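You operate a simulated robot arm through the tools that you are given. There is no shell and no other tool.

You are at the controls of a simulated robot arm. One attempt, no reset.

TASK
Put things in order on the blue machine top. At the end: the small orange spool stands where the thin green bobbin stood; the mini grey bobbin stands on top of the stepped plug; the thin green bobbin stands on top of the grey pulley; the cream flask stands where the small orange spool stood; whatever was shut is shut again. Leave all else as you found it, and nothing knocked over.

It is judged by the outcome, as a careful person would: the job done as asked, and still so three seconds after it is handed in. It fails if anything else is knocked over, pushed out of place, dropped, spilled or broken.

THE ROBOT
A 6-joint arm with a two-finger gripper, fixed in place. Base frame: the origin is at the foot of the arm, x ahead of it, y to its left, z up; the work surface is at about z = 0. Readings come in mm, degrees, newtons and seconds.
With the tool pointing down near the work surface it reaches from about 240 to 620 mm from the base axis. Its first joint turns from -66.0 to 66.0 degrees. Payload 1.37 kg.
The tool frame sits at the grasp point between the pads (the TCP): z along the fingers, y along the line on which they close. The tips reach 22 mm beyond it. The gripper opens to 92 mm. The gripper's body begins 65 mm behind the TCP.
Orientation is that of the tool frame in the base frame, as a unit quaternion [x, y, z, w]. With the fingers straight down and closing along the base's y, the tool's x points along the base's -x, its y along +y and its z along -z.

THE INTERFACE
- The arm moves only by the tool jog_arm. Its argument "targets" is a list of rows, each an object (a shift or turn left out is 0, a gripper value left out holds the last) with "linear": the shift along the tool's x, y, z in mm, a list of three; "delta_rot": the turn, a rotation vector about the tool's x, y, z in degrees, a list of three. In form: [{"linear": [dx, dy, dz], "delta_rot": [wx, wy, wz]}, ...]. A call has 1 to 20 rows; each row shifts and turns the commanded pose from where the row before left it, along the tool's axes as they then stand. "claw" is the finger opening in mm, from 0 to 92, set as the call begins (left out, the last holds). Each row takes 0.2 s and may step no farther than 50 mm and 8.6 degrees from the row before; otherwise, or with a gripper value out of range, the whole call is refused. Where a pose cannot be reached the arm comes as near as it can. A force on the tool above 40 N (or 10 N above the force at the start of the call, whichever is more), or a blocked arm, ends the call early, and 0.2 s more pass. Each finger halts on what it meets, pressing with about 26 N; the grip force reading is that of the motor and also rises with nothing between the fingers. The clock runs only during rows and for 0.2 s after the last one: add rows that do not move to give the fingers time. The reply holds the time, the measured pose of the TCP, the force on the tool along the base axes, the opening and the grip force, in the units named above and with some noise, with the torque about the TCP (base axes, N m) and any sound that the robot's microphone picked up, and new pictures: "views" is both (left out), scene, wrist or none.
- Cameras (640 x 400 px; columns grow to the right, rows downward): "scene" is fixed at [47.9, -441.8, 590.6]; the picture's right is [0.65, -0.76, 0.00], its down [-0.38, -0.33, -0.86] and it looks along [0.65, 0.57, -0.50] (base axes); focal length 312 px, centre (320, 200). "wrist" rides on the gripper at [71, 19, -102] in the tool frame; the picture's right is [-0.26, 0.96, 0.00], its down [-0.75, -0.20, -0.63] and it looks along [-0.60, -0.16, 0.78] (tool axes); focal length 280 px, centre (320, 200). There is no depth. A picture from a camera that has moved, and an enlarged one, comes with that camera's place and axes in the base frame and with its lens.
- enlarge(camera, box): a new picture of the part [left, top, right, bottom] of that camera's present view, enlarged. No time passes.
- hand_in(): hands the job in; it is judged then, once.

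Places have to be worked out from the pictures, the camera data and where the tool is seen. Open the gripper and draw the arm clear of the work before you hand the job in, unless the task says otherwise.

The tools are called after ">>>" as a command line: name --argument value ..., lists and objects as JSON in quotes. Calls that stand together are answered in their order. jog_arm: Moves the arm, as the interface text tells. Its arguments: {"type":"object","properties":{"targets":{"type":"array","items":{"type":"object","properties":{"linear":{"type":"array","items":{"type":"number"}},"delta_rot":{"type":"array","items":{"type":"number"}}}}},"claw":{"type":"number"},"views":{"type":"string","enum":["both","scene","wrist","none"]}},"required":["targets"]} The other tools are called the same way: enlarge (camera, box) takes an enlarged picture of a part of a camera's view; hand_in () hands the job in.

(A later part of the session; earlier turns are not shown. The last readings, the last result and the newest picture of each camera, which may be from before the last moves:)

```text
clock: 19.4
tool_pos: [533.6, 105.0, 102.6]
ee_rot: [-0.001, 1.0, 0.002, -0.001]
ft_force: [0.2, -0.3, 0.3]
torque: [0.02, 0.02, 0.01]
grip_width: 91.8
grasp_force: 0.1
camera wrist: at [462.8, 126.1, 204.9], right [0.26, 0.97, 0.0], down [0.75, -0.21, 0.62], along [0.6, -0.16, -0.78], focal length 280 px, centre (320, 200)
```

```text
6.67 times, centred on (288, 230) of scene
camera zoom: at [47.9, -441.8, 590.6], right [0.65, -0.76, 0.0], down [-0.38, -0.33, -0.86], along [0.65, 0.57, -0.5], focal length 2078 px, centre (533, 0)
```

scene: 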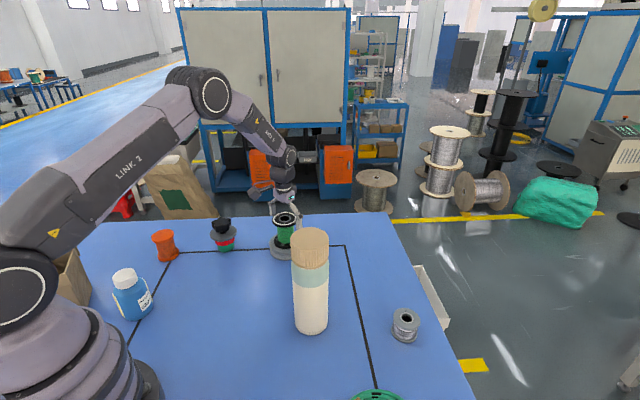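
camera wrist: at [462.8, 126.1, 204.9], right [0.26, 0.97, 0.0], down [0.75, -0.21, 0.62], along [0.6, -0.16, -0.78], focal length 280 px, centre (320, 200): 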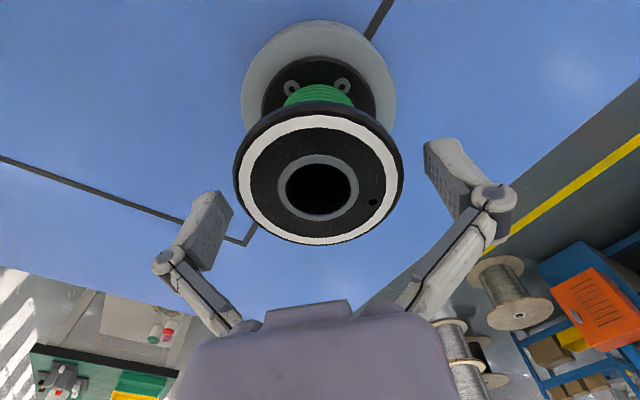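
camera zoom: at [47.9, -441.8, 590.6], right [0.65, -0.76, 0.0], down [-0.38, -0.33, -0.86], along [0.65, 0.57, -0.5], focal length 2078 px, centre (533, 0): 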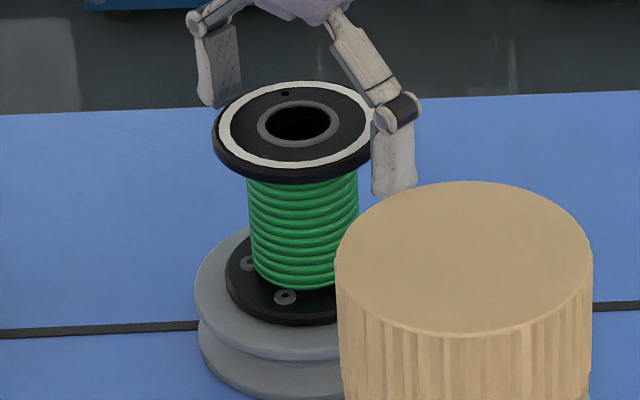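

The green bobbin is stably seated on the pulley. I'm retracting straight up and travelling to above the orange spool, near (291, 348).

>>> jog_arm --targets '[{"linear": [0, 0, -20]}, {"linear": [0, 0, -35]}, {"linear": [0, 0, -35]}, {"linear": [30.3, 30.3, 0]}, {"linear": [30.3, 30.3, 0]}, {"linear": [30.3, 30.3, 0]}, {"linear": [30.3, 30.3, 0]}, {"linear": [30.3, 30.3, 0]}, {"linear": [30.3, 30.3, 0]}, {"linear": [30.3, 30.3, 0]}, {"linear": [30.3, 30.3, 0]}, {"linear": [0, 0, 20]}, {}, {}]'

>>> enlarge --camera "wrist" --box '[200, 50, 440, 200]'

>>> enlarge --camera "scene" --box '[130, 210, 226, 270]'

```text
clock: 22.4
tool_pos: [290.3, 349.8, 172.1]
ee_rot: [-0.001, 1.0, 0.001, 0.0]
ft_force: [-0.2, -0.3, -0.9]
torque: [0.02, 0.02, 0.01]
grip_width: 92.3
grasp_force: 0.2
camera wrist: at [220.4, 368.9, 274.2], right [0.26, 0.97, 0.0], down [0.75, -0.21, 0.62], along [0.6, -0.16, -0.78], focal length 280 px, centre (320, 200)
```

scene: 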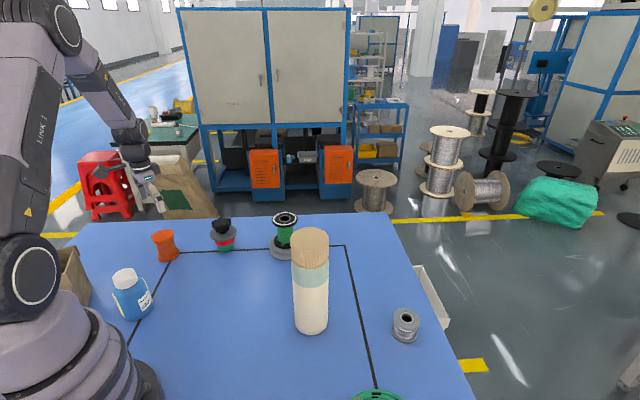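
wrist: 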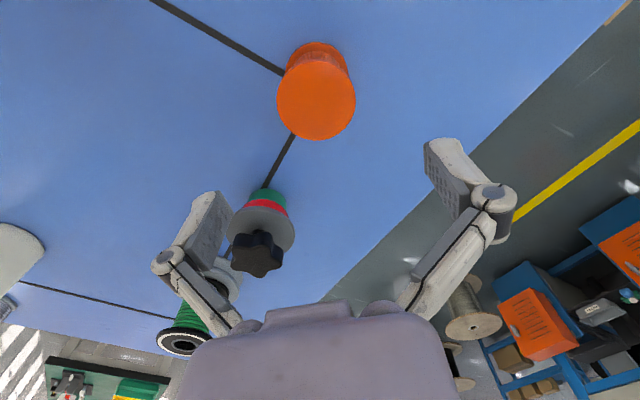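

```text
2.67 times, centred on (320, 125) of wrist
camera zoom: at [220.4, 368.9, 274.2], right [0.26, 0.97, 0.0], down [0.75, -0.21, 0.62], along [0.6, -0.16, -0.78], focal length 748 px, centre (320, 400)
```

zoom: 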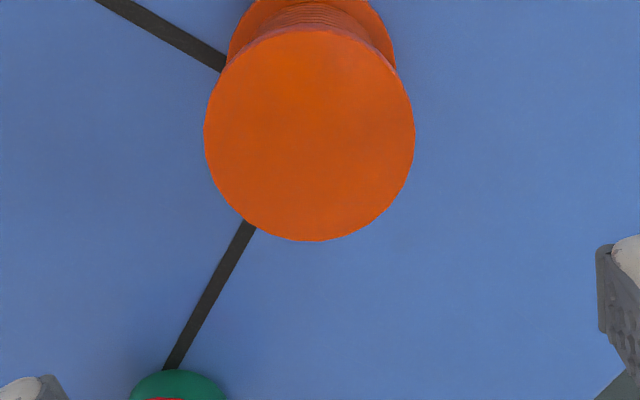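

```text
6.67 times, centred on (178, 240) of scene
camera zoom: at [47.9, -441.7, 590.6], right [0.65, -0.76, 0.0], down [-0.38, -0.33, -0.86], along [0.65, 0.57, -0.5], focal length 2078 px, centre (1267, -67)
```

zoom: 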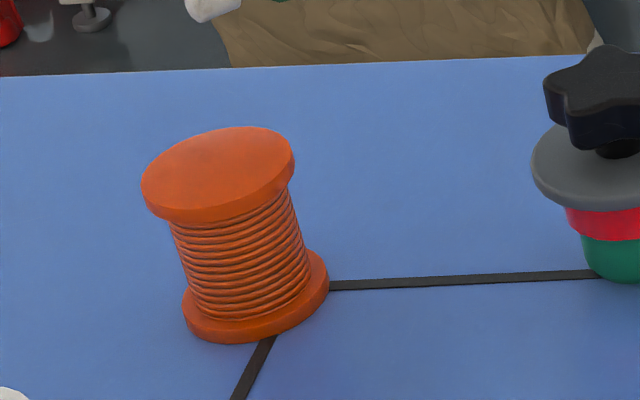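

Orange spool: centre about (288, 347.5), height about 70 mm, diameter about 56 mm. I'm shifting slightly and descending around its top flange, then checking.

>>> jog_arm --targets '[{"linear": [2.4, -1.8, 0]}, {"linear": [0, 0, 35]}, {"linear": [0, 0, 35]}, {"linear": [0, 0, 36]}, {}, {}]'

>>> enlarge --camera "wrist" --box '[160, 80, 480, 280]'

>>> enlarge --camera "scene" --box '[130, 200, 226, 260]'

```text
clock: 23.8
tool_pos: [288.9, 347.2, 66.3]
ee_rot: [-0.001, 1.0, 0.003, 0.0]
ft_force: [-0.5, 0.0, -0.7]
torque: [0.0, -0.03, 0.01]
grip_width: 91.9
grasp_force: 0.1
camera wrist: at [218.2, 366.5, 168.9], right [0.26, 0.97, 0.0], down [0.75, -0.21, 0.62], along [0.6, -0.16, -0.78], focal length 280 px, centre (320, 200)
```

scene: 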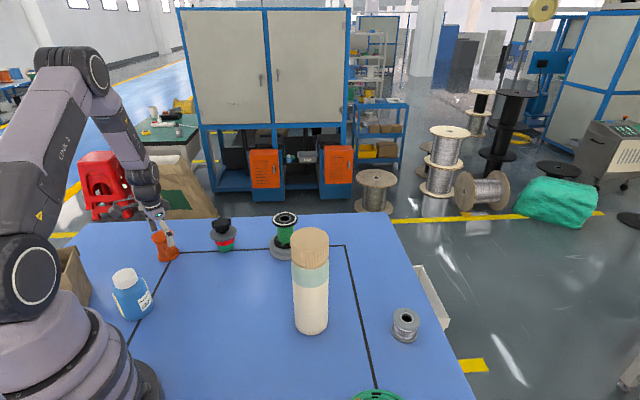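
wrist: 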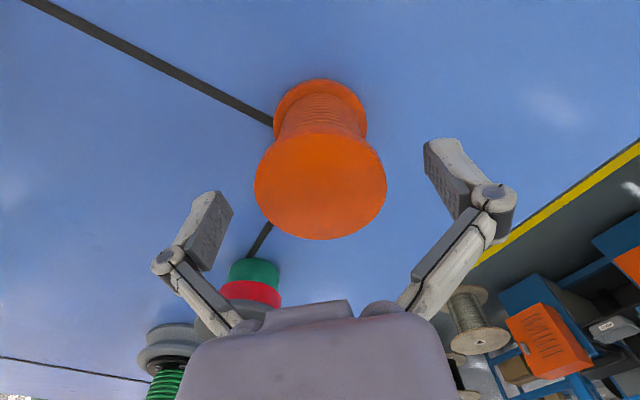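

```text
2.00 times, centred on (320, 180) of wrist
camera zoom: at [218.2, 366.5, 168.9], right [0.26, 0.97, 0.0], down [0.75, -0.21, 0.62], along [0.6, -0.16, -0.78], focal length 561 px, centre (320, 240)
```

zoom: 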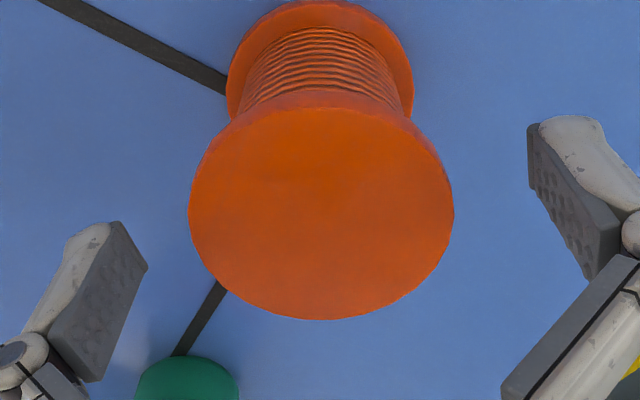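

```text
6.67 times, centred on (178, 230) of scene
camera zoom: at [47.9, -441.7, 590.6], right [0.65, -0.76, 0.0], down [-0.38, -0.33, -0.86], along [0.65, 0.57, -0.5], focal length 2078 px, centre (1267, 0)
```

zoom: 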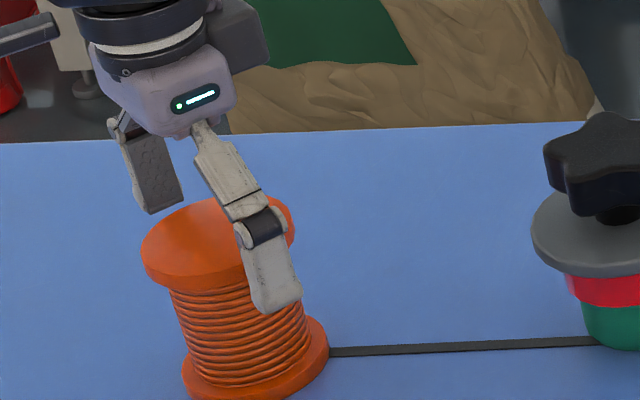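

The spool is centred within about 1 mm, so its original place is about (289.5, 347.3). I'm closing the gripper.

>>> jog_arm --targets '[{}, {}, {}, {}, {}]' --claw 45 --views "wrist"

>>> enlarge --camera "wrist" --box '[160, 80, 480, 280]'

```text
clock: 25.0
tool_pos: [288.3, 347.2, 67.3]
ee_rot: [-0.001, 1.0, 0.002, 0.0]
ft_force: [-1.9, -2.8, 8.0]
torque: [-0.14, 0.03, -0.08]
grip_width: 56.0
grasp_force: 25.1
camera wrist: at [218.3, 366.5, 169.4], right [0.26, 0.97, 0.0], down [0.75, -0.21, 0.62], along [0.6, -0.16, -0.78], focal length 280 px, centre (320, 200)
```

wrist: 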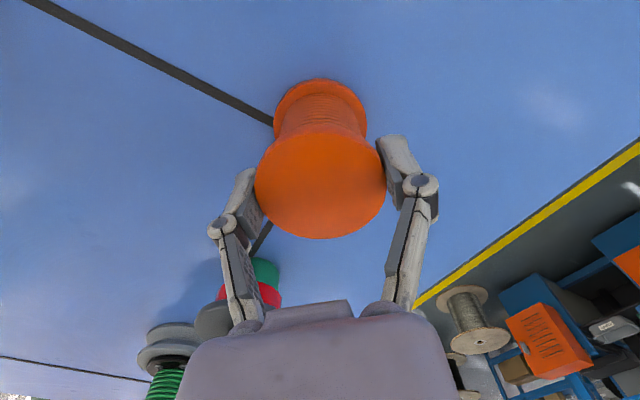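

```text
2.00 times, centred on (320, 180) of wrist
camera zoom: at [218.3, 366.5, 169.4], right [0.26, 0.97, 0.0], down [0.75, -0.21, 0.62], along [0.6, -0.16, -0.78], focal length 561 px, centre (320, 240)
```

zoom: 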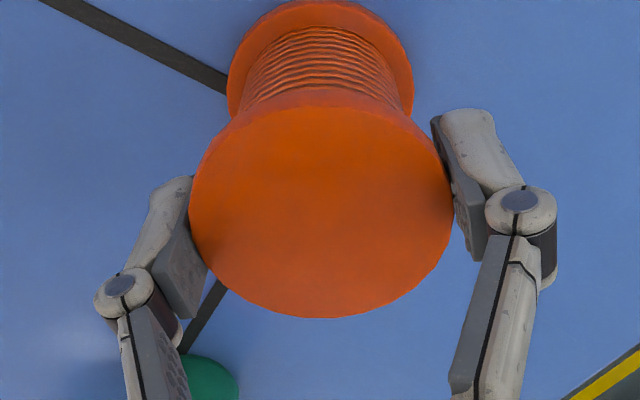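

It's gripped at 56 mm. I'm lifting and carrying it to the green bobbin's old place (320.5, 6.7), stopping above it.

>>> jog_arm --targets '[{"linear": [0, 0, -10]}, {"linear": [0, 0, -30]}, {"linear": [0, 0, -30]}, {"linear": [-3.4, -37.8, 0]}, {"linear": [-3.4, -37.8, 0]}, {"linear": [-3.4, -37.8, 0]}, {"linear": [-3.4, -37.8, 0]}, {"linear": [-3.4, -37.8, 0]}, {"linear": [-3.4, -37.8, 0]}, {"linear": [-3.4, -37.8, 0]}, {"linear": [-3.4, -37.8, 0]}, {"linear": [-3.4, -37.8, 0]}, {"linear": [0, 0, 30]}, {}, {}]'

```text
clock: 28.2
tool_pos: [316.4, 7.2, 103.0]
ee_rot: [-0.002, 1.0, 0.001, 0.0]
ft_force: [-0.8, 0.2, -1.0]
torque: [-0.02, -0.01, 0.01]
grip_width: 55.7
grasp_force: 25.9
camera wrist: at [246.1, 26.7, 206.3], right [0.26, 0.97, 0.0], down [0.75, -0.21, 0.62], along [0.6, -0.16, -0.78], focal length 280 px, centre (320, 200)
```

scene: 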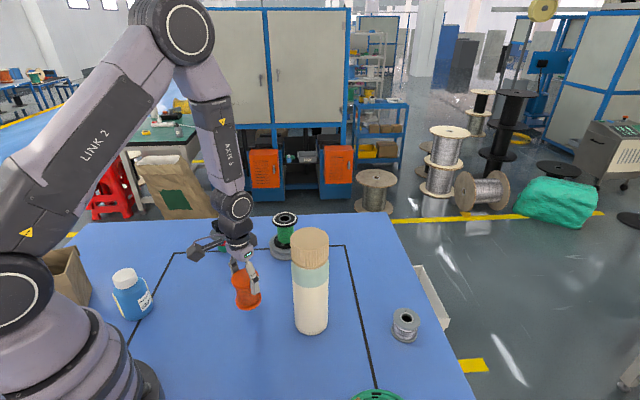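
wrist: 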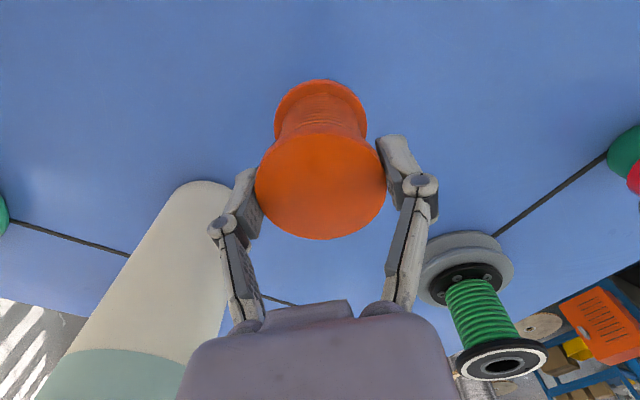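

I'm correcting x by about +3 mm and lowering most of the way.

>>> jog_arm --targets '[{"linear": [-3, -0.4, 0]}, {"linear": [0, 0, 16]}, {"linear": [0, 0, 14]}, {}, {}]' --views "none"

>>> jog_arm --targets '[{}]' --views "scene"

>>> enlarge --camera "scene" --box '[180, 240, 340, 340]'

```text
clock: 29.4
tool_pos: [321.5, 8.4, 75.9]
ee_rot: [-0.001, 1.0, 0.0, -0.001]
ft_force: [-0.5, 0.0, -0.9]
torque: [0.02, -0.02, 0.01]
grip_width: 55.9
grasp_force: 26.6
```

```text
clock: 29.8
tool_pos: [322.8, 7.8, 75.7]
ee_rot: [-0.001, 1.0, 0.0, -0.001]
ft_force: [-0.1, 0.4, -1.0]
torque: [0.0, 0.0, 0.01]
grip_width: 56.0
grasp_force: 26.0
```

scene: 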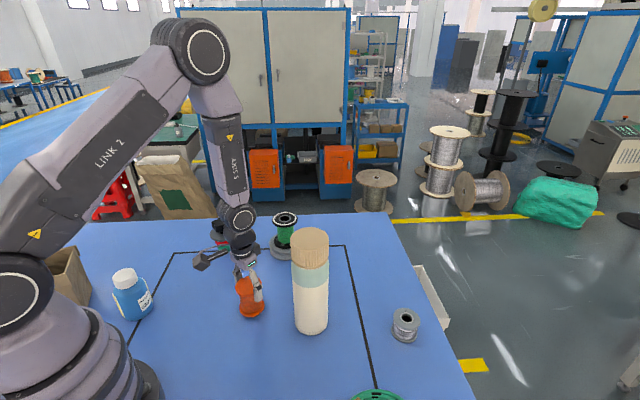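

```text
4.00 times, centred on (260, 290) of scene
camera zoom: at [47.9, -441.8, 590.6], right [0.65, -0.76, 0.0], down [-0.38, -0.33, -0.86], along [0.65, 0.57, -0.5], focal length 1246 px, centre (560, -160)
```

zoom: 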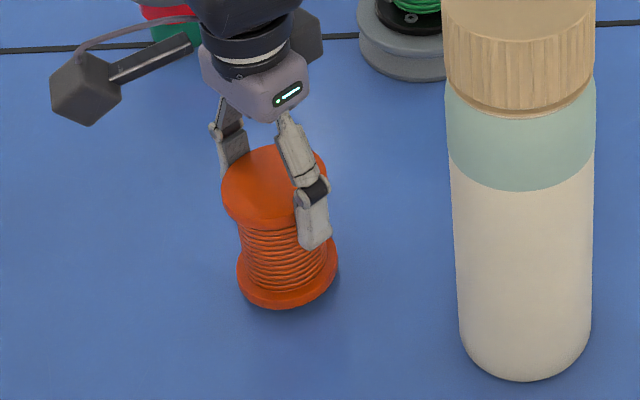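

I'm correcting about −2.5 mm in x, then lowering in small steps to contact.

>>> jog_arm --targets '[{"linear": [2.5, -0.8, 0]}, {}, {"linear": [0, 0, 4]}, {}, {}]' --views "none"

>>> jog_arm --targets '[{"linear": [0, 0, 2]}, {}]' --views "none"

>>> jog_arm --targets '[{"linear": [0, 0, 1.5]}, {}]' --views "none"

```text
clock: 31.0
tool_pos: [321.4, 5.9, 71.6]
ee_rot: [0.0, 1.0, 0.001, 0.0]
ft_force: [0.7, 0.9, -0.4]
torque: [0.0, 0.0, -0.01]
grip_width: 55.7
grasp_force: 26.1
```

```text
clock: 31.6
tool_pos: [319.2, 6.2, 69.9]
ee_rot: [-0.001, 1.0, 0.0, 0.0]
ft_force: [-0.5, -0.1, -1.1]
torque: [-0.02, 0.01, 0.02]
grip_width: 55.8
grasp_force: 26.1
```

```text
clock: 32.2
tool_pos: [321.7, 6.2, 69.1]
ee_rot: [-0.001, 1.0, 0.002, 0.0]
ft_force: [0.5, 0.0, -1.2]
torque: [-0.01, 0.0, -0.01]
grip_width: 56.0
grasp_force: 26.3
```

Position is about (320.5, 6.2), which is good. I'm continuing down to contact.

>>> jog_arm --targets '[{"linear": [0, 0, 1.5]}, {}]' --views "none"

>>> jog_arm --targets '[{"linear": [0, 0, 1]}, {}]' --views "none"

```text
clock: 32.8
tool_pos: [321.3, 5.0, 68.0]
ee_rot: [-0.001, 1.0, 0.001, 0.0]
ft_force: [-2.9, 2.5, 14.8]
torque: [0.0, 0.13, -0.06]
grip_width: 56.1
grasp_force: 26.1
```

```text
clock: 33.4
tool_pos: [320.7, 5.1, 66.8]
ee_rot: [0.001, 1.0, 0.002, 0.001]
ft_force: [0.9, -2.2, 16.2]
torque: [-0.02, -0.1, -0.13]
grip_width: 56.0
grasp_force: 25.7
```

Contact with the table is confirmed. I'm easing up 1 mm, releasing, then viewing.

>>> jog_arm --targets '[{"linear": [0, 0, -1]}, {}]' --views "none"

>>> jog_arm --targets '[{}, {}, {}, {}, {}]' --claw 92 --views "both"

>>> enlarge --camera "wrist" --box '[160, 80, 480, 280]'

```text
clock: 34.0
tool_pos: [320.2, 6.2, 67.1]
ee_rot: [-0.001, 1.0, 0.002, 0.0]
ft_force: [3.2, 0.3, 6.8]
torque: [0.09, -0.33, -0.08]
grip_width: 55.9
grasp_force: 26.0
```

```text
clock: 35.2
tool_pos: [319.4, 4.9, 67.7]
ee_rot: [-0.001, 1.0, 0.002, 0.0]
ft_force: [-0.1, 0.4, 0.2]
torque: [-0.01, 0.02, -0.01]
grip_width: 92.0
grasp_force: 0.0
camera wrist: at [249.1, 25.6, 168.9], right [0.26, 0.97, 0.0], down [0.75, -0.21, 0.62], along [0.6, -0.16, -0.78], focal length 280 px, centre (320, 200)
```

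scene: 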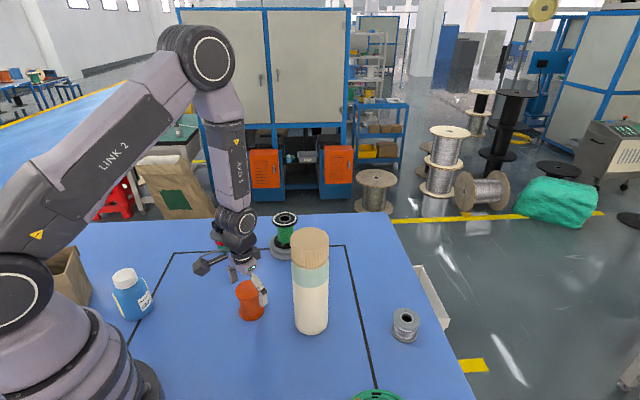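
wrist: 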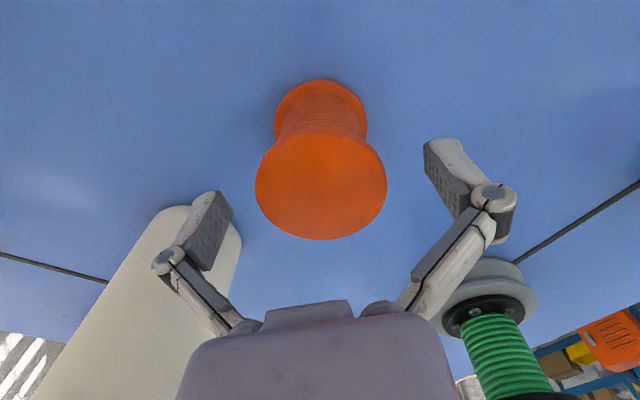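

```text
2.00 times, centred on (320, 180) of wrist
camera zoom: at [249.1, 25.6, 168.9], right [0.26, 0.97, 0.0], down [0.75, -0.21, 0.62], along [0.6, -0.16, -0.78], focal length 561 px, centre (320, 240)
```

zoom: 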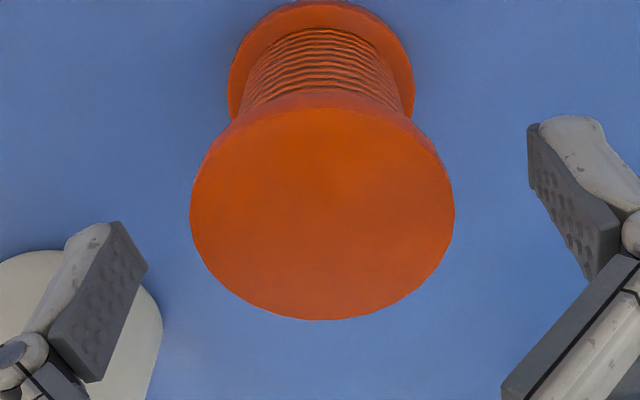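

The orange spool stands where the green bobbin was. I'm raising the arm well above the flask height, and zooming on the flask to measure its cap and body.

>>> jog_arm --targets '[{"linear": [0, 0, -30]}, {"linear": [0, 0, -45]}, {"linear": [0, 0, -45]}, {"linear": [0, 0, -45]}, {"linear": [0, 0, -45]}, {"linear": [0, 0, -45]}, {"linear": [20, 0, -30]}, {}, {}]'

>>> enlarge --camera "scene" --box '[270, 220, 350, 270]'

>>> enlarge --camera "scene" --box '[222, 225, 398, 345]'

>>> enlarge --camera "wrist" --box '[0, 0, 320, 200]'

```text
clock: 37.2
tool_pos: [299.4, 4.6, 354.1]
ee_rot: [-0.001, 1.0, 0.0, 0.0]
ft_force: [0.1, 0.0, 0.1]
torque: [-0.02, 0.02, -0.03]
grip_width: 92.1
grasp_force: 0.1
camera wrist: at [229.6, 24.7, 456.6], right [0.26, 0.97, 0.0], down [0.75, -0.21, 0.62], along [0.6, -0.16, -0.78], focal length 280 px, centre (320, 200)
```

scene: 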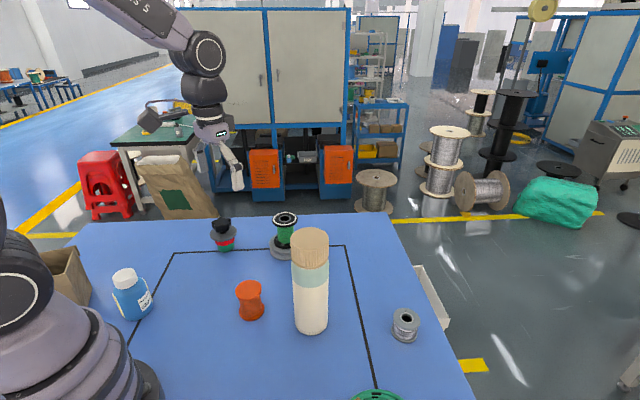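
wrist: 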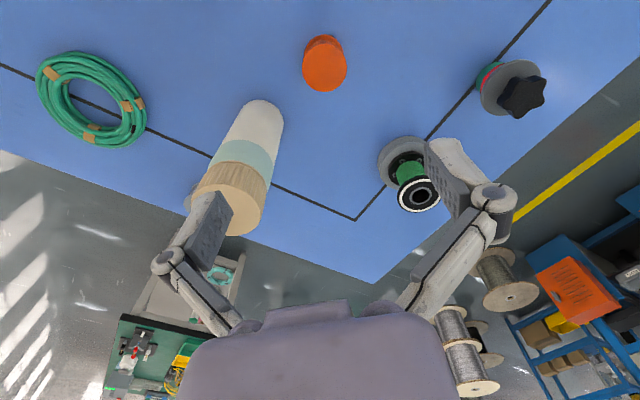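

```text
8.00 times, centred on (310, 245) of scene
camera zoom: at [47.9, -441.8, 590.6], right [0.65, -0.76, 0.0], down [-0.38, -0.33, -0.86], along [0.65, 0.57, -0.5], focal length 2493 px, centre (400, -160)
```

zoom: 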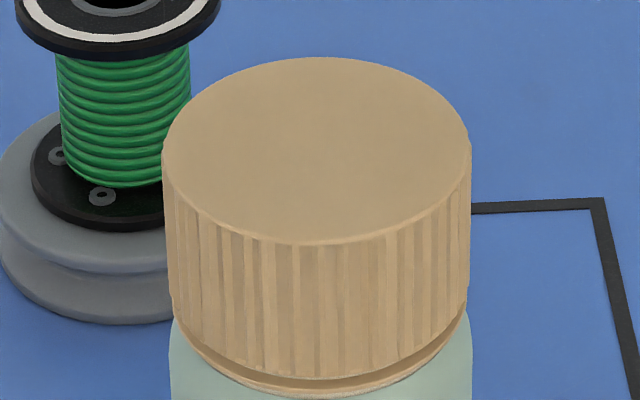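

```text
3.33 times, centred on (310, 285) of scene
camera zoom: at [47.9, -441.8, 590.6], right [0.65, -0.76, 0.0], down [-0.38, -0.33, -0.86], along [0.65, 0.57, -0.5], focal length 1039 px, centre (353, -83)
```

zoom: 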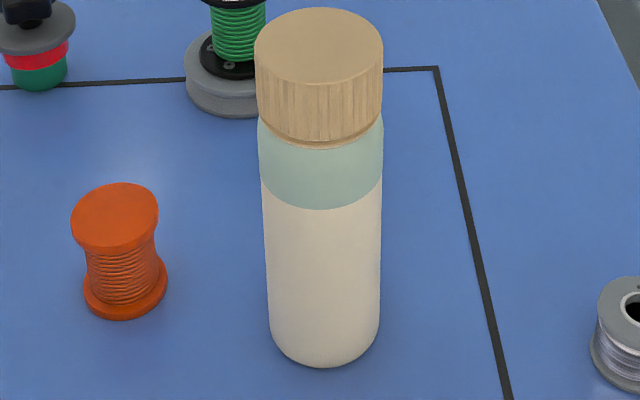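

```text
2.00 times, centred on (160, 100) of wrist
camera zoom: at [229.6, 24.7, 456.6], right [0.26, 0.97, 0.0], down [0.75, -0.21, 0.62], along [0.6, -0.16, -0.78], focal length 561 px, centre (640, 400)
```

zoom: 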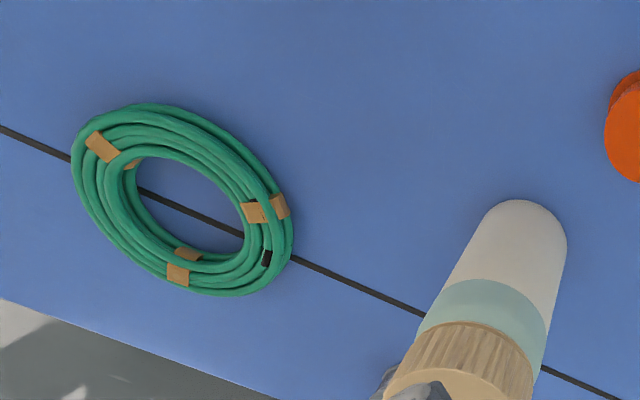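

The teal body is slightly wider than the cap, so the fingers will bear on the body. The flask is near (392, −119.5), top about z=236. I'm moving above it at height for a close look.

>>> jog_arm --targets '[{"linear": [-23.5, -41.2, 0]}, {"linear": [-23.5, -41.2, 0]}, {"linear": [-23.5, -41.2, 0]}, {}, {}]'

>>> enlarge --camera "wrist" --box '[200, 50, 440, 200]'

```text
clock: 38.4
tool_pos: [371.8, -117.1, 351.5]
ee_rot: [-0.001, 1.0, 0.002, 0.0]
ft_force: [0.1, 0.3, 0.9]
torque: [0.0, 0.01, -0.02]
grip_width: 91.8
grasp_force: 0.2
camera wrist: at [301.4, -97.9, 454.0], right [0.26, 0.97, 0.0], down [0.75, -0.21, 0.62], along [0.6, -0.16, -0.78], focal length 280 px, centre (320, 200)
```

scene: 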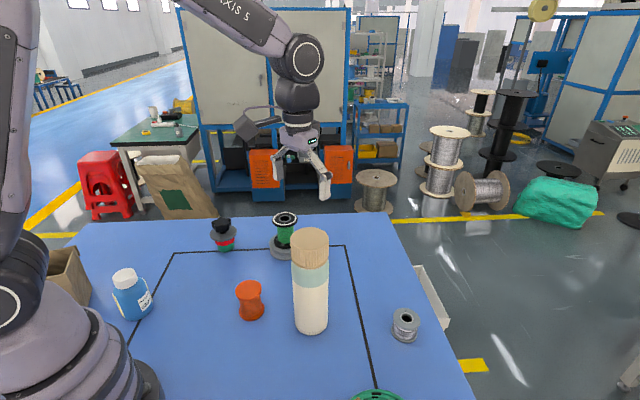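
wrist: 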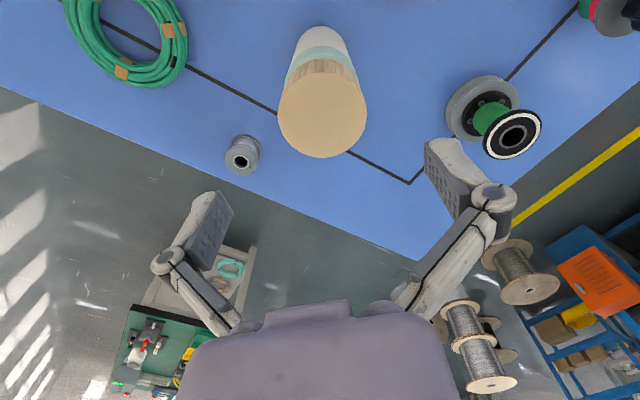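

```text
2.67 times, centred on (320, 125) of wrist
camera zoom: at [301.4, -97.9, 454.0], right [0.26, 0.97, 0.0], down [0.75, -0.21, 0.62], along [0.6, -0.16, -0.78], focal length 748 px, centre (320, 400)
```

zoom: 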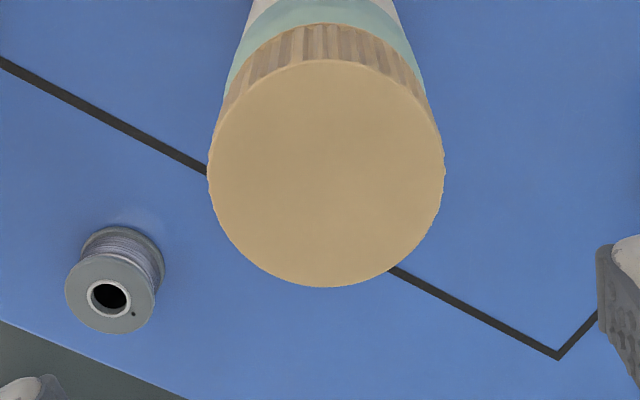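

By the wrist view the flask axis is about 15.5 mm ahead of the TCP. I'm shifting and lowering to z≈285 (tips still above the cap) to re-check.

>>> jog_arm --targets '[{"linear": [-15.5, -2, 0]}, {"linear": [0, 0, 33]}, {"linear": [0, 0, 33]}, {}, {}]' --views "both"

>>> enlarge --camera "wrist" --box '[200, 50, 440, 200]'

>>> enlarge --camera "scene" --box '[240, 160, 400, 260]'

```text
clock: 39.6
tool_pos: [383.1, -118.7, 284.5]
ee_rot: [-0.002, 1.0, 0.002, 0.0]
ft_force: [0.0, -0.4, -0.5]
torque: [0.0, 0.02, 0.01]
grip_width: 91.7
grasp_force: 0.1
camera wrist: at [312.9, -99.2, 386.7], right [0.26, 0.97, 0.0], down [0.75, -0.21, 0.62], along [0.6, -0.16, -0.78], focal length 280 px, centre (320, 200)
```

scene: 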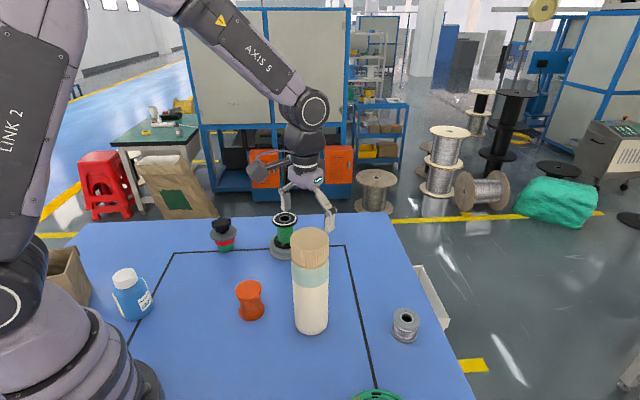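
wrist: 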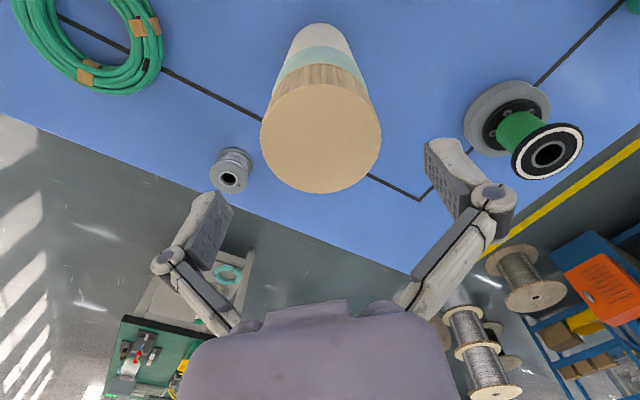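

```text
2.67 times, centred on (320, 125) of wrist
camera zoom: at [312.9, -99.2, 386.7], right [0.26, 0.97, 0.0], down [0.75, -0.21, 0.62], along [0.6, -0.16, -0.78], focal length 748 px, centre (320, 400)
```

zoom: 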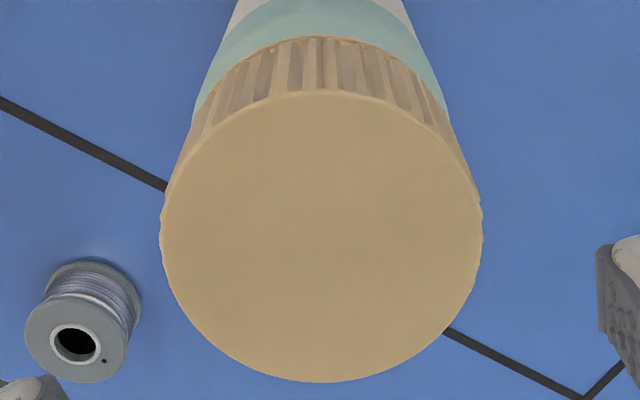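

```text
4.00 times, centred on (320, 210) of scene
camera zoom: at [47.9, -441.8, 590.6], right [0.65, -0.76, 0.0], down [-0.38, -0.33, -0.86], along [0.65, 0.57, -0.5], focal length 1246 px, centre (320, 160)
```

zoom: 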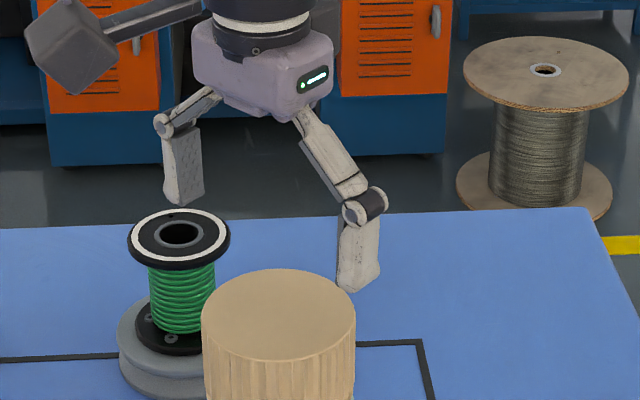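

The flask top is at z≈238 and its axis is at about (386.7, −118.7). I'm aligning, then descending to TCP z≈182, where the gripper body stays about 8 mm above the cap.

>>> jog_arm --targets '[{"linear": [-3.6, 0, 0]}, {"linear": [0, 0, 35]}, {}, {}]' --views "wrist"

>>> enlarge --camera "wrist" --box '[160, 80, 480, 280]'

```text
clock: 40.6
tool_pos: [390.0, -120.2, 249.9]
ee_rot: [-0.001, 1.0, 0.001, 0.0]
ft_force: [1.2, 0.4, -0.2]
torque: [0.02, -0.03, 0.0]
grip_width: 91.8
grasp_force: 0.1
camera wrist: at [318.5, -101.0, 351.2], right [0.26, 0.97, 0.0], down [0.75, -0.21, 0.62], along [0.6, -0.16, -0.78], focal length 280 px, centre (320, 200)
```

wrist: 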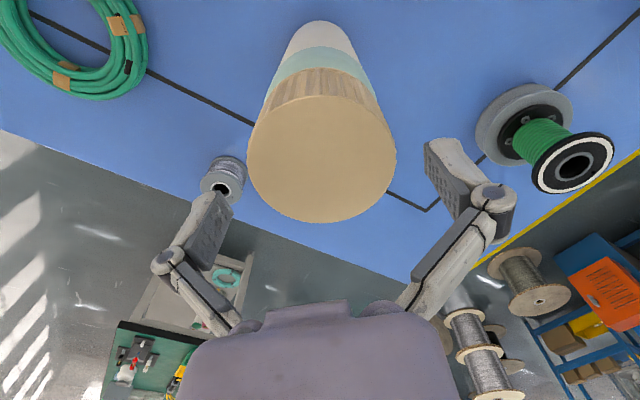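

```text
2.00 times, centred on (320, 180) of wrist
camera zoom: at [318.5, -101.0, 351.2], right [0.26, 0.97, 0.0], down [0.75, -0.21, 0.62], along [0.6, -0.16, -0.78], focal length 561 px, centre (320, 240)
```

zoom: 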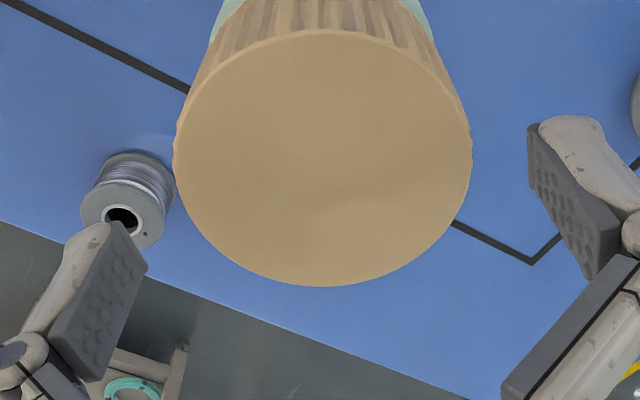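

The flask axis is about (−2, +1.3) mm from the TCP. I'm correcting and descending the remaining 68 mm.

>>> jog_arm --targets '[{"linear": [2.0, 1.3, 0]}, {}, {"linear": [0, 0, 23]}, {"linear": [0, 0, 23]}, {"linear": [0, 0, 22]}, {}, {}]' --views "both"

>>> enlarge --camera "wrist" --box '[160, 80, 480, 280]'

>>> enlarge --camera "scene" --box '[240, 190, 400, 290]'

```text
clock: 41.9
tool_pos: [389.4, -120.8, 188.8]
ee_rot: [-0.002, 1.0, -0.002, 0.006]
ft_force: [-1.9, -0.1, 13.0]
torque: [-0.01, -0.04, 0.02]
grip_width: 91.4
grasp_force: 15.1
stopped in row 6: the force on the tool passed its limit at 48 N (the readings are from after the stop); the commanded pose is now the measured one
camera wrist: at [318.3, -100.3, 289.8], right [0.26, 0.97, 0.0], down [0.75, -0.2, 0.63], along [0.61, -0.16, -0.77], focal length 280 px, centre (320, 200)
```

scene: 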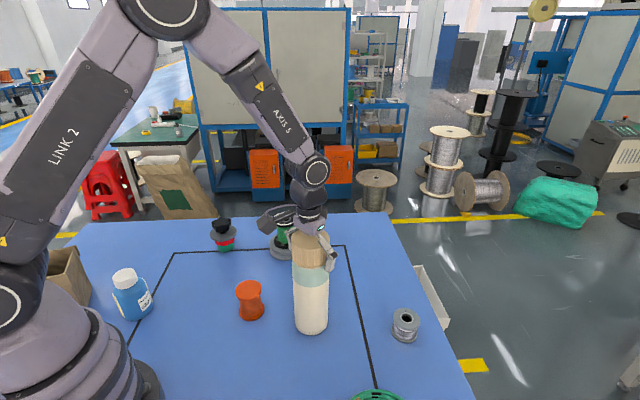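
wrist: 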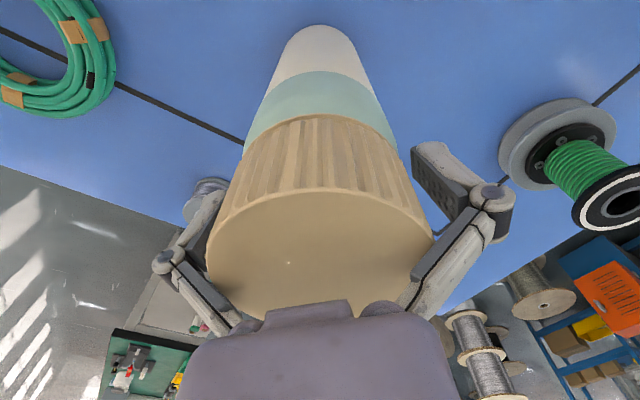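

```text
2.00 times, centred on (320, 180) of wrist
camera zoom: at [318.3, -100.3, 289.8], right [0.26, 0.97, 0.0], down [0.75, -0.2, 0.63], along [0.61, -0.16, -0.77], focal length 561 px, centre (320, 240)
```

zoom: 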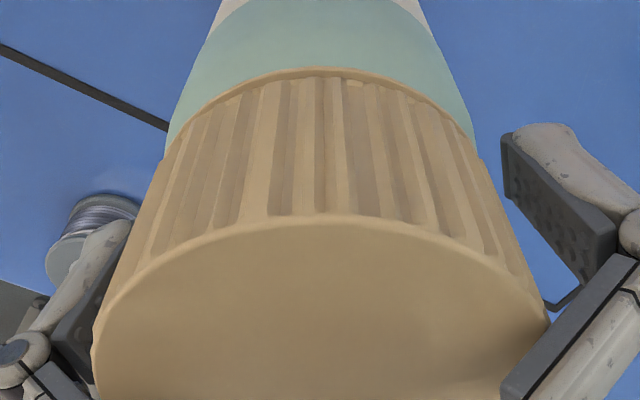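

```text
4.00 times, centred on (320, 240) of scene
camera zoom: at [47.8, -441.7, 590.6], right [0.65, -0.76, 0.0], down [-0.38, -0.33, -0.86], along [0.65, 0.57, -0.5], focal length 1246 px, centre (320, 40)
```

zoom: 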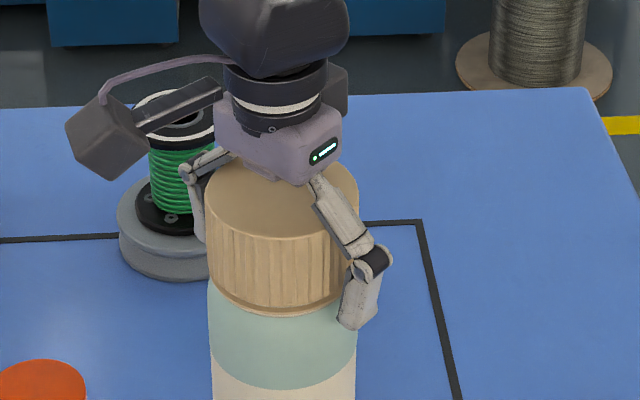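

The gripper linkage touched the cap rim (48 N) with TCP at about 188, so I must grip higher. I'm backing off up 8 mm and removing the slight tilt picked up in the stop.

>>> jog_arm --targets '[{"linear": [0, 0, -4]}, {"linear": [0, 0, -4]}, {}]' --views "both"

>>> enlarge --camera "scene" --box '[240, 200, 400, 300]'

>>> enlarge --camera "wrist" --box '[160, 80, 480, 280]'

```text
clock: 42.7
tool_pos: [388.7, -119.8, 196.6]
ee_rot: [0.0, 1.0, 0.0, 0.006]
ft_force: [0.1, 0.7, -0.3]
torque: [0.0, 0.04, 0.0]
grip_width: 92.1
grasp_force: 0.1
camera wrist: at [317.0, -100.3, 296.8], right [0.26, 0.97, 0.0], down [0.75, -0.2, 0.63], along [0.61, -0.16, -0.77], focal length 280 px, centre (320, 200)
```

scene: 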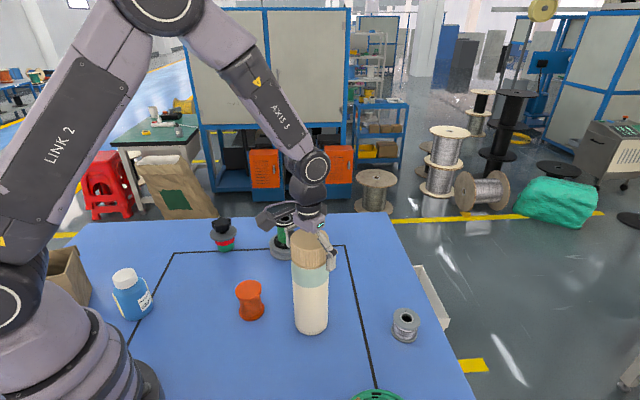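
wrist: 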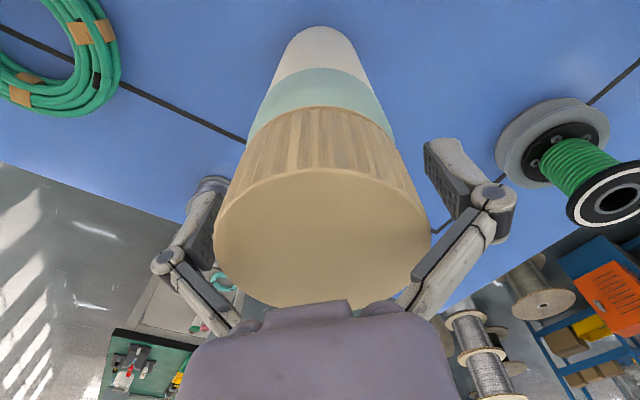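

```text
4.00 times, centred on (320, 250) of scene
camera zoom: at [47.9, -441.8, 590.6], right [0.65, -0.76, 0.0], down [-0.38, -0.33, -0.86], along [0.65, 0.57, -0.5], focal length 1246 px, centre (320, 0)
```

zoom: 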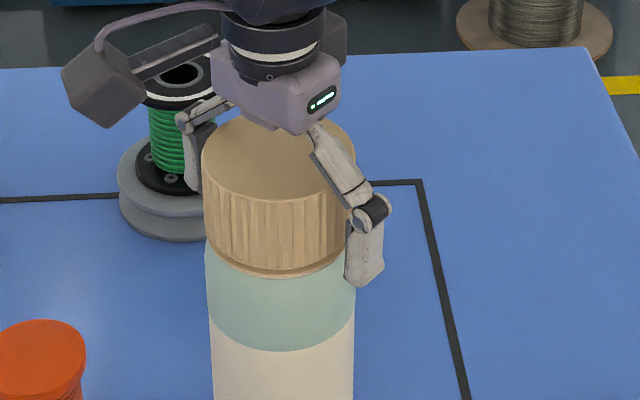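

```text
2.00 times, centred on (320, 180) of wrist
camera zoom: at [317.0, -100.3, 296.8], right [0.26, 0.97, 0.0], down [0.75, -0.2, 0.63], along [0.61, -0.16, -0.77], focal length 561 px, centre (320, 240)
```

zoom: 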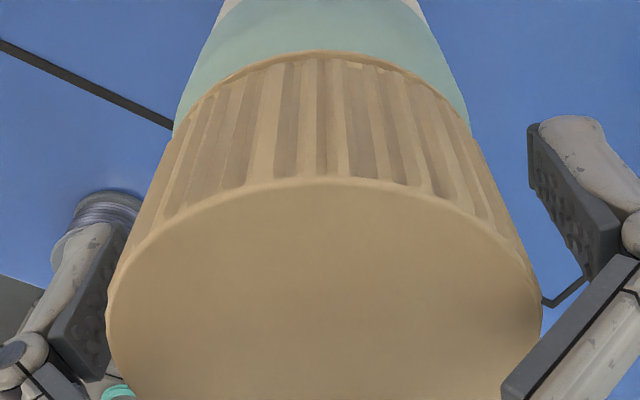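

The flask has not moved (cap edges at the same pixels). The linkage narrows near the palm, so I'll grip at TCP z≈208, with tips still about 13 mm below the cap on the wider teal body. I'm raising and levelling.

>>> jog_arm --targets '[{"linear": [0, 0, -11.5], "delta_rot": [0, 0.7, 0]}, {"linear": [1.4, 1.2, 0]}, {}, {}]' --views "both"

>>> jog_arm --targets '[{}]' --views "none"

>>> enlarge --camera "wrist" --box '[160, 80, 480, 280]'

```text
clock: 43.7
tool_pos: [388.7, -118.5, 208.1]
ee_rot: [-0.001, 1.0, 0.0, -0.001]
ft_force: [0.7, 0.3, 0.9]
torque: [0.0, 0.0, -0.01]
grip_width: 92.1
grasp_force: 0.1
camera wrist: at [318.1, -99.1, 309.5], right [0.26, 0.97, 0.0], down [0.76, -0.2, 0.62], along [0.6, -0.16, -0.78], focal length 280 px, centre (320, 200)
```

scene: 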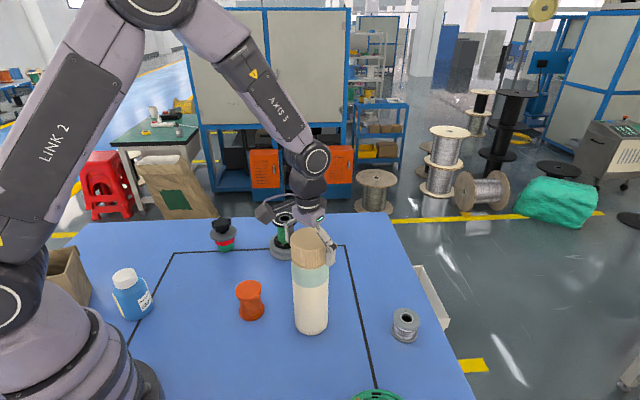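
wrist: 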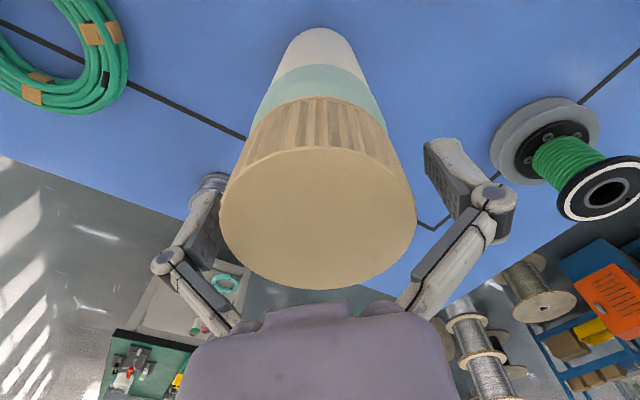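

```text
clock: 44.1
tool_pos: [387.9, -118.7, 208.9]
ee_rot: [0.0, 1.0, -0.001, -0.001]
ft_force: [-0.8, -0.2, -0.1]
torque: [0.02, -0.01, -0.03]
grip_width: 91.7
grasp_force: 0.0
```

```text
2.00 times, centred on (320, 180) of wrist
camera zoom: at [318.1, -99.1, 309.5], right [0.26, 0.97, 0.0], down [0.75, -0.2, 0.62], along [0.6, -0.16, -0.78], focal length 561 px, centre (320, 240)
```

zoom: 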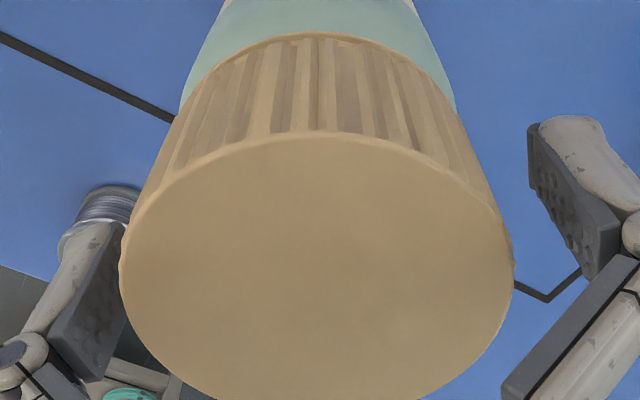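

Now level and centred at TCP z≈208. I'm closing on the flask.

>>> jog_arm --targets '[{}, {}, {}, {}, {}]' --claw 62 --views "both"

>>> enlarge --camera "scene" --box '[240, 200, 400, 300]'

>>> enlarge --camera "wrist" --box '[160, 80, 480, 280]'

```text
clock: 45.3
tool_pos: [387.7, -119.4, 208.1]
ee_rot: [0.0, 1.0, 0.0, -0.001]
ft_force: [-0.4, -1.4, 13.1]
torque: [0.1, 0.1, 0.05]
grip_width: 69.9
grasp_force: 26.1
camera wrist: at [318.2, -99.2, 309.8], right [0.26, 0.97, 0.0], down [0.75, -0.2, 0.62], along [0.6, -0.16, -0.78], focal length 280 px, centre (320, 200)
```

scene: 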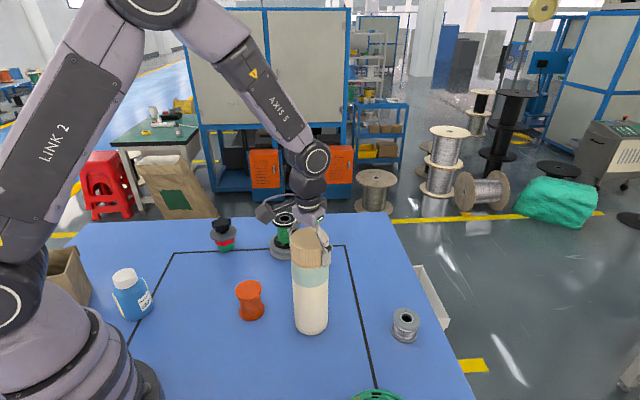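
wrist: 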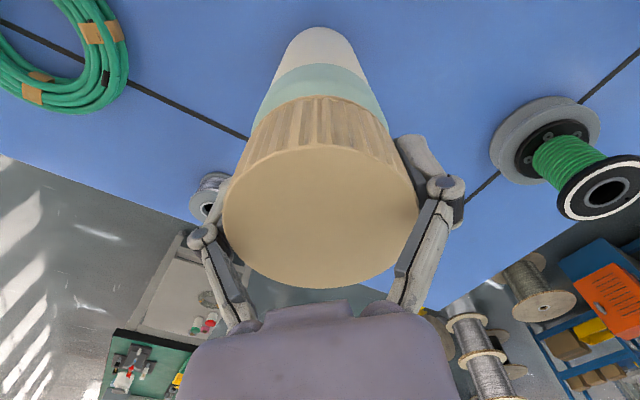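

```text
4.00 times, centred on (320, 250) of scene
camera zoom: at [47.8, -441.7, 590.6], right [0.65, -0.76, 0.0], down [-0.38, -0.33, -0.86], along [0.65, 0.57, -0.5], focal length 1246 px, centre (320, 0)
```

zoom: 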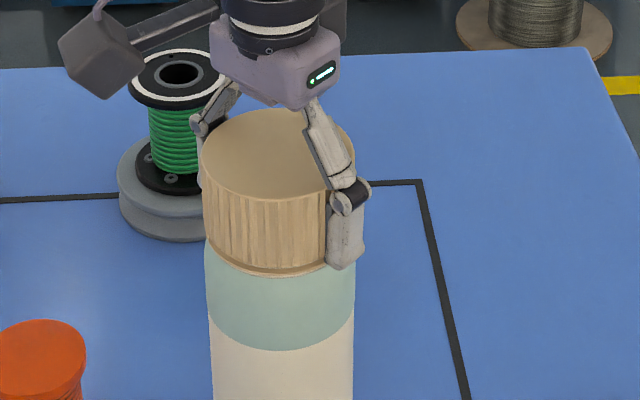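

```text
2.00 times, centred on (320, 180) of wrist
camera zoom: at [318.2, -99.2, 309.8], right [0.26, 0.97, 0.0], down [0.75, -0.2, 0.62], along [0.6, -0.16, -0.78], focal length 561 px, centre (320, 240)
```

zoom: 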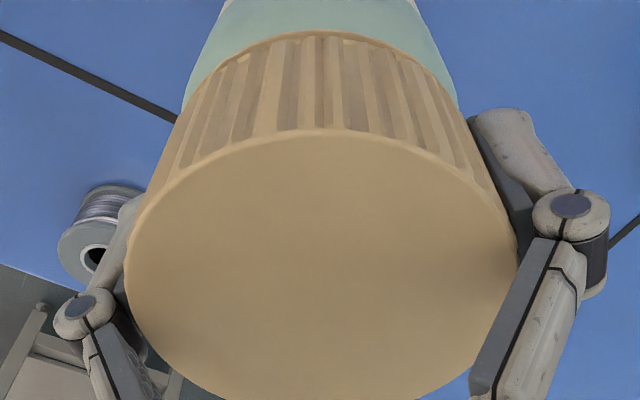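

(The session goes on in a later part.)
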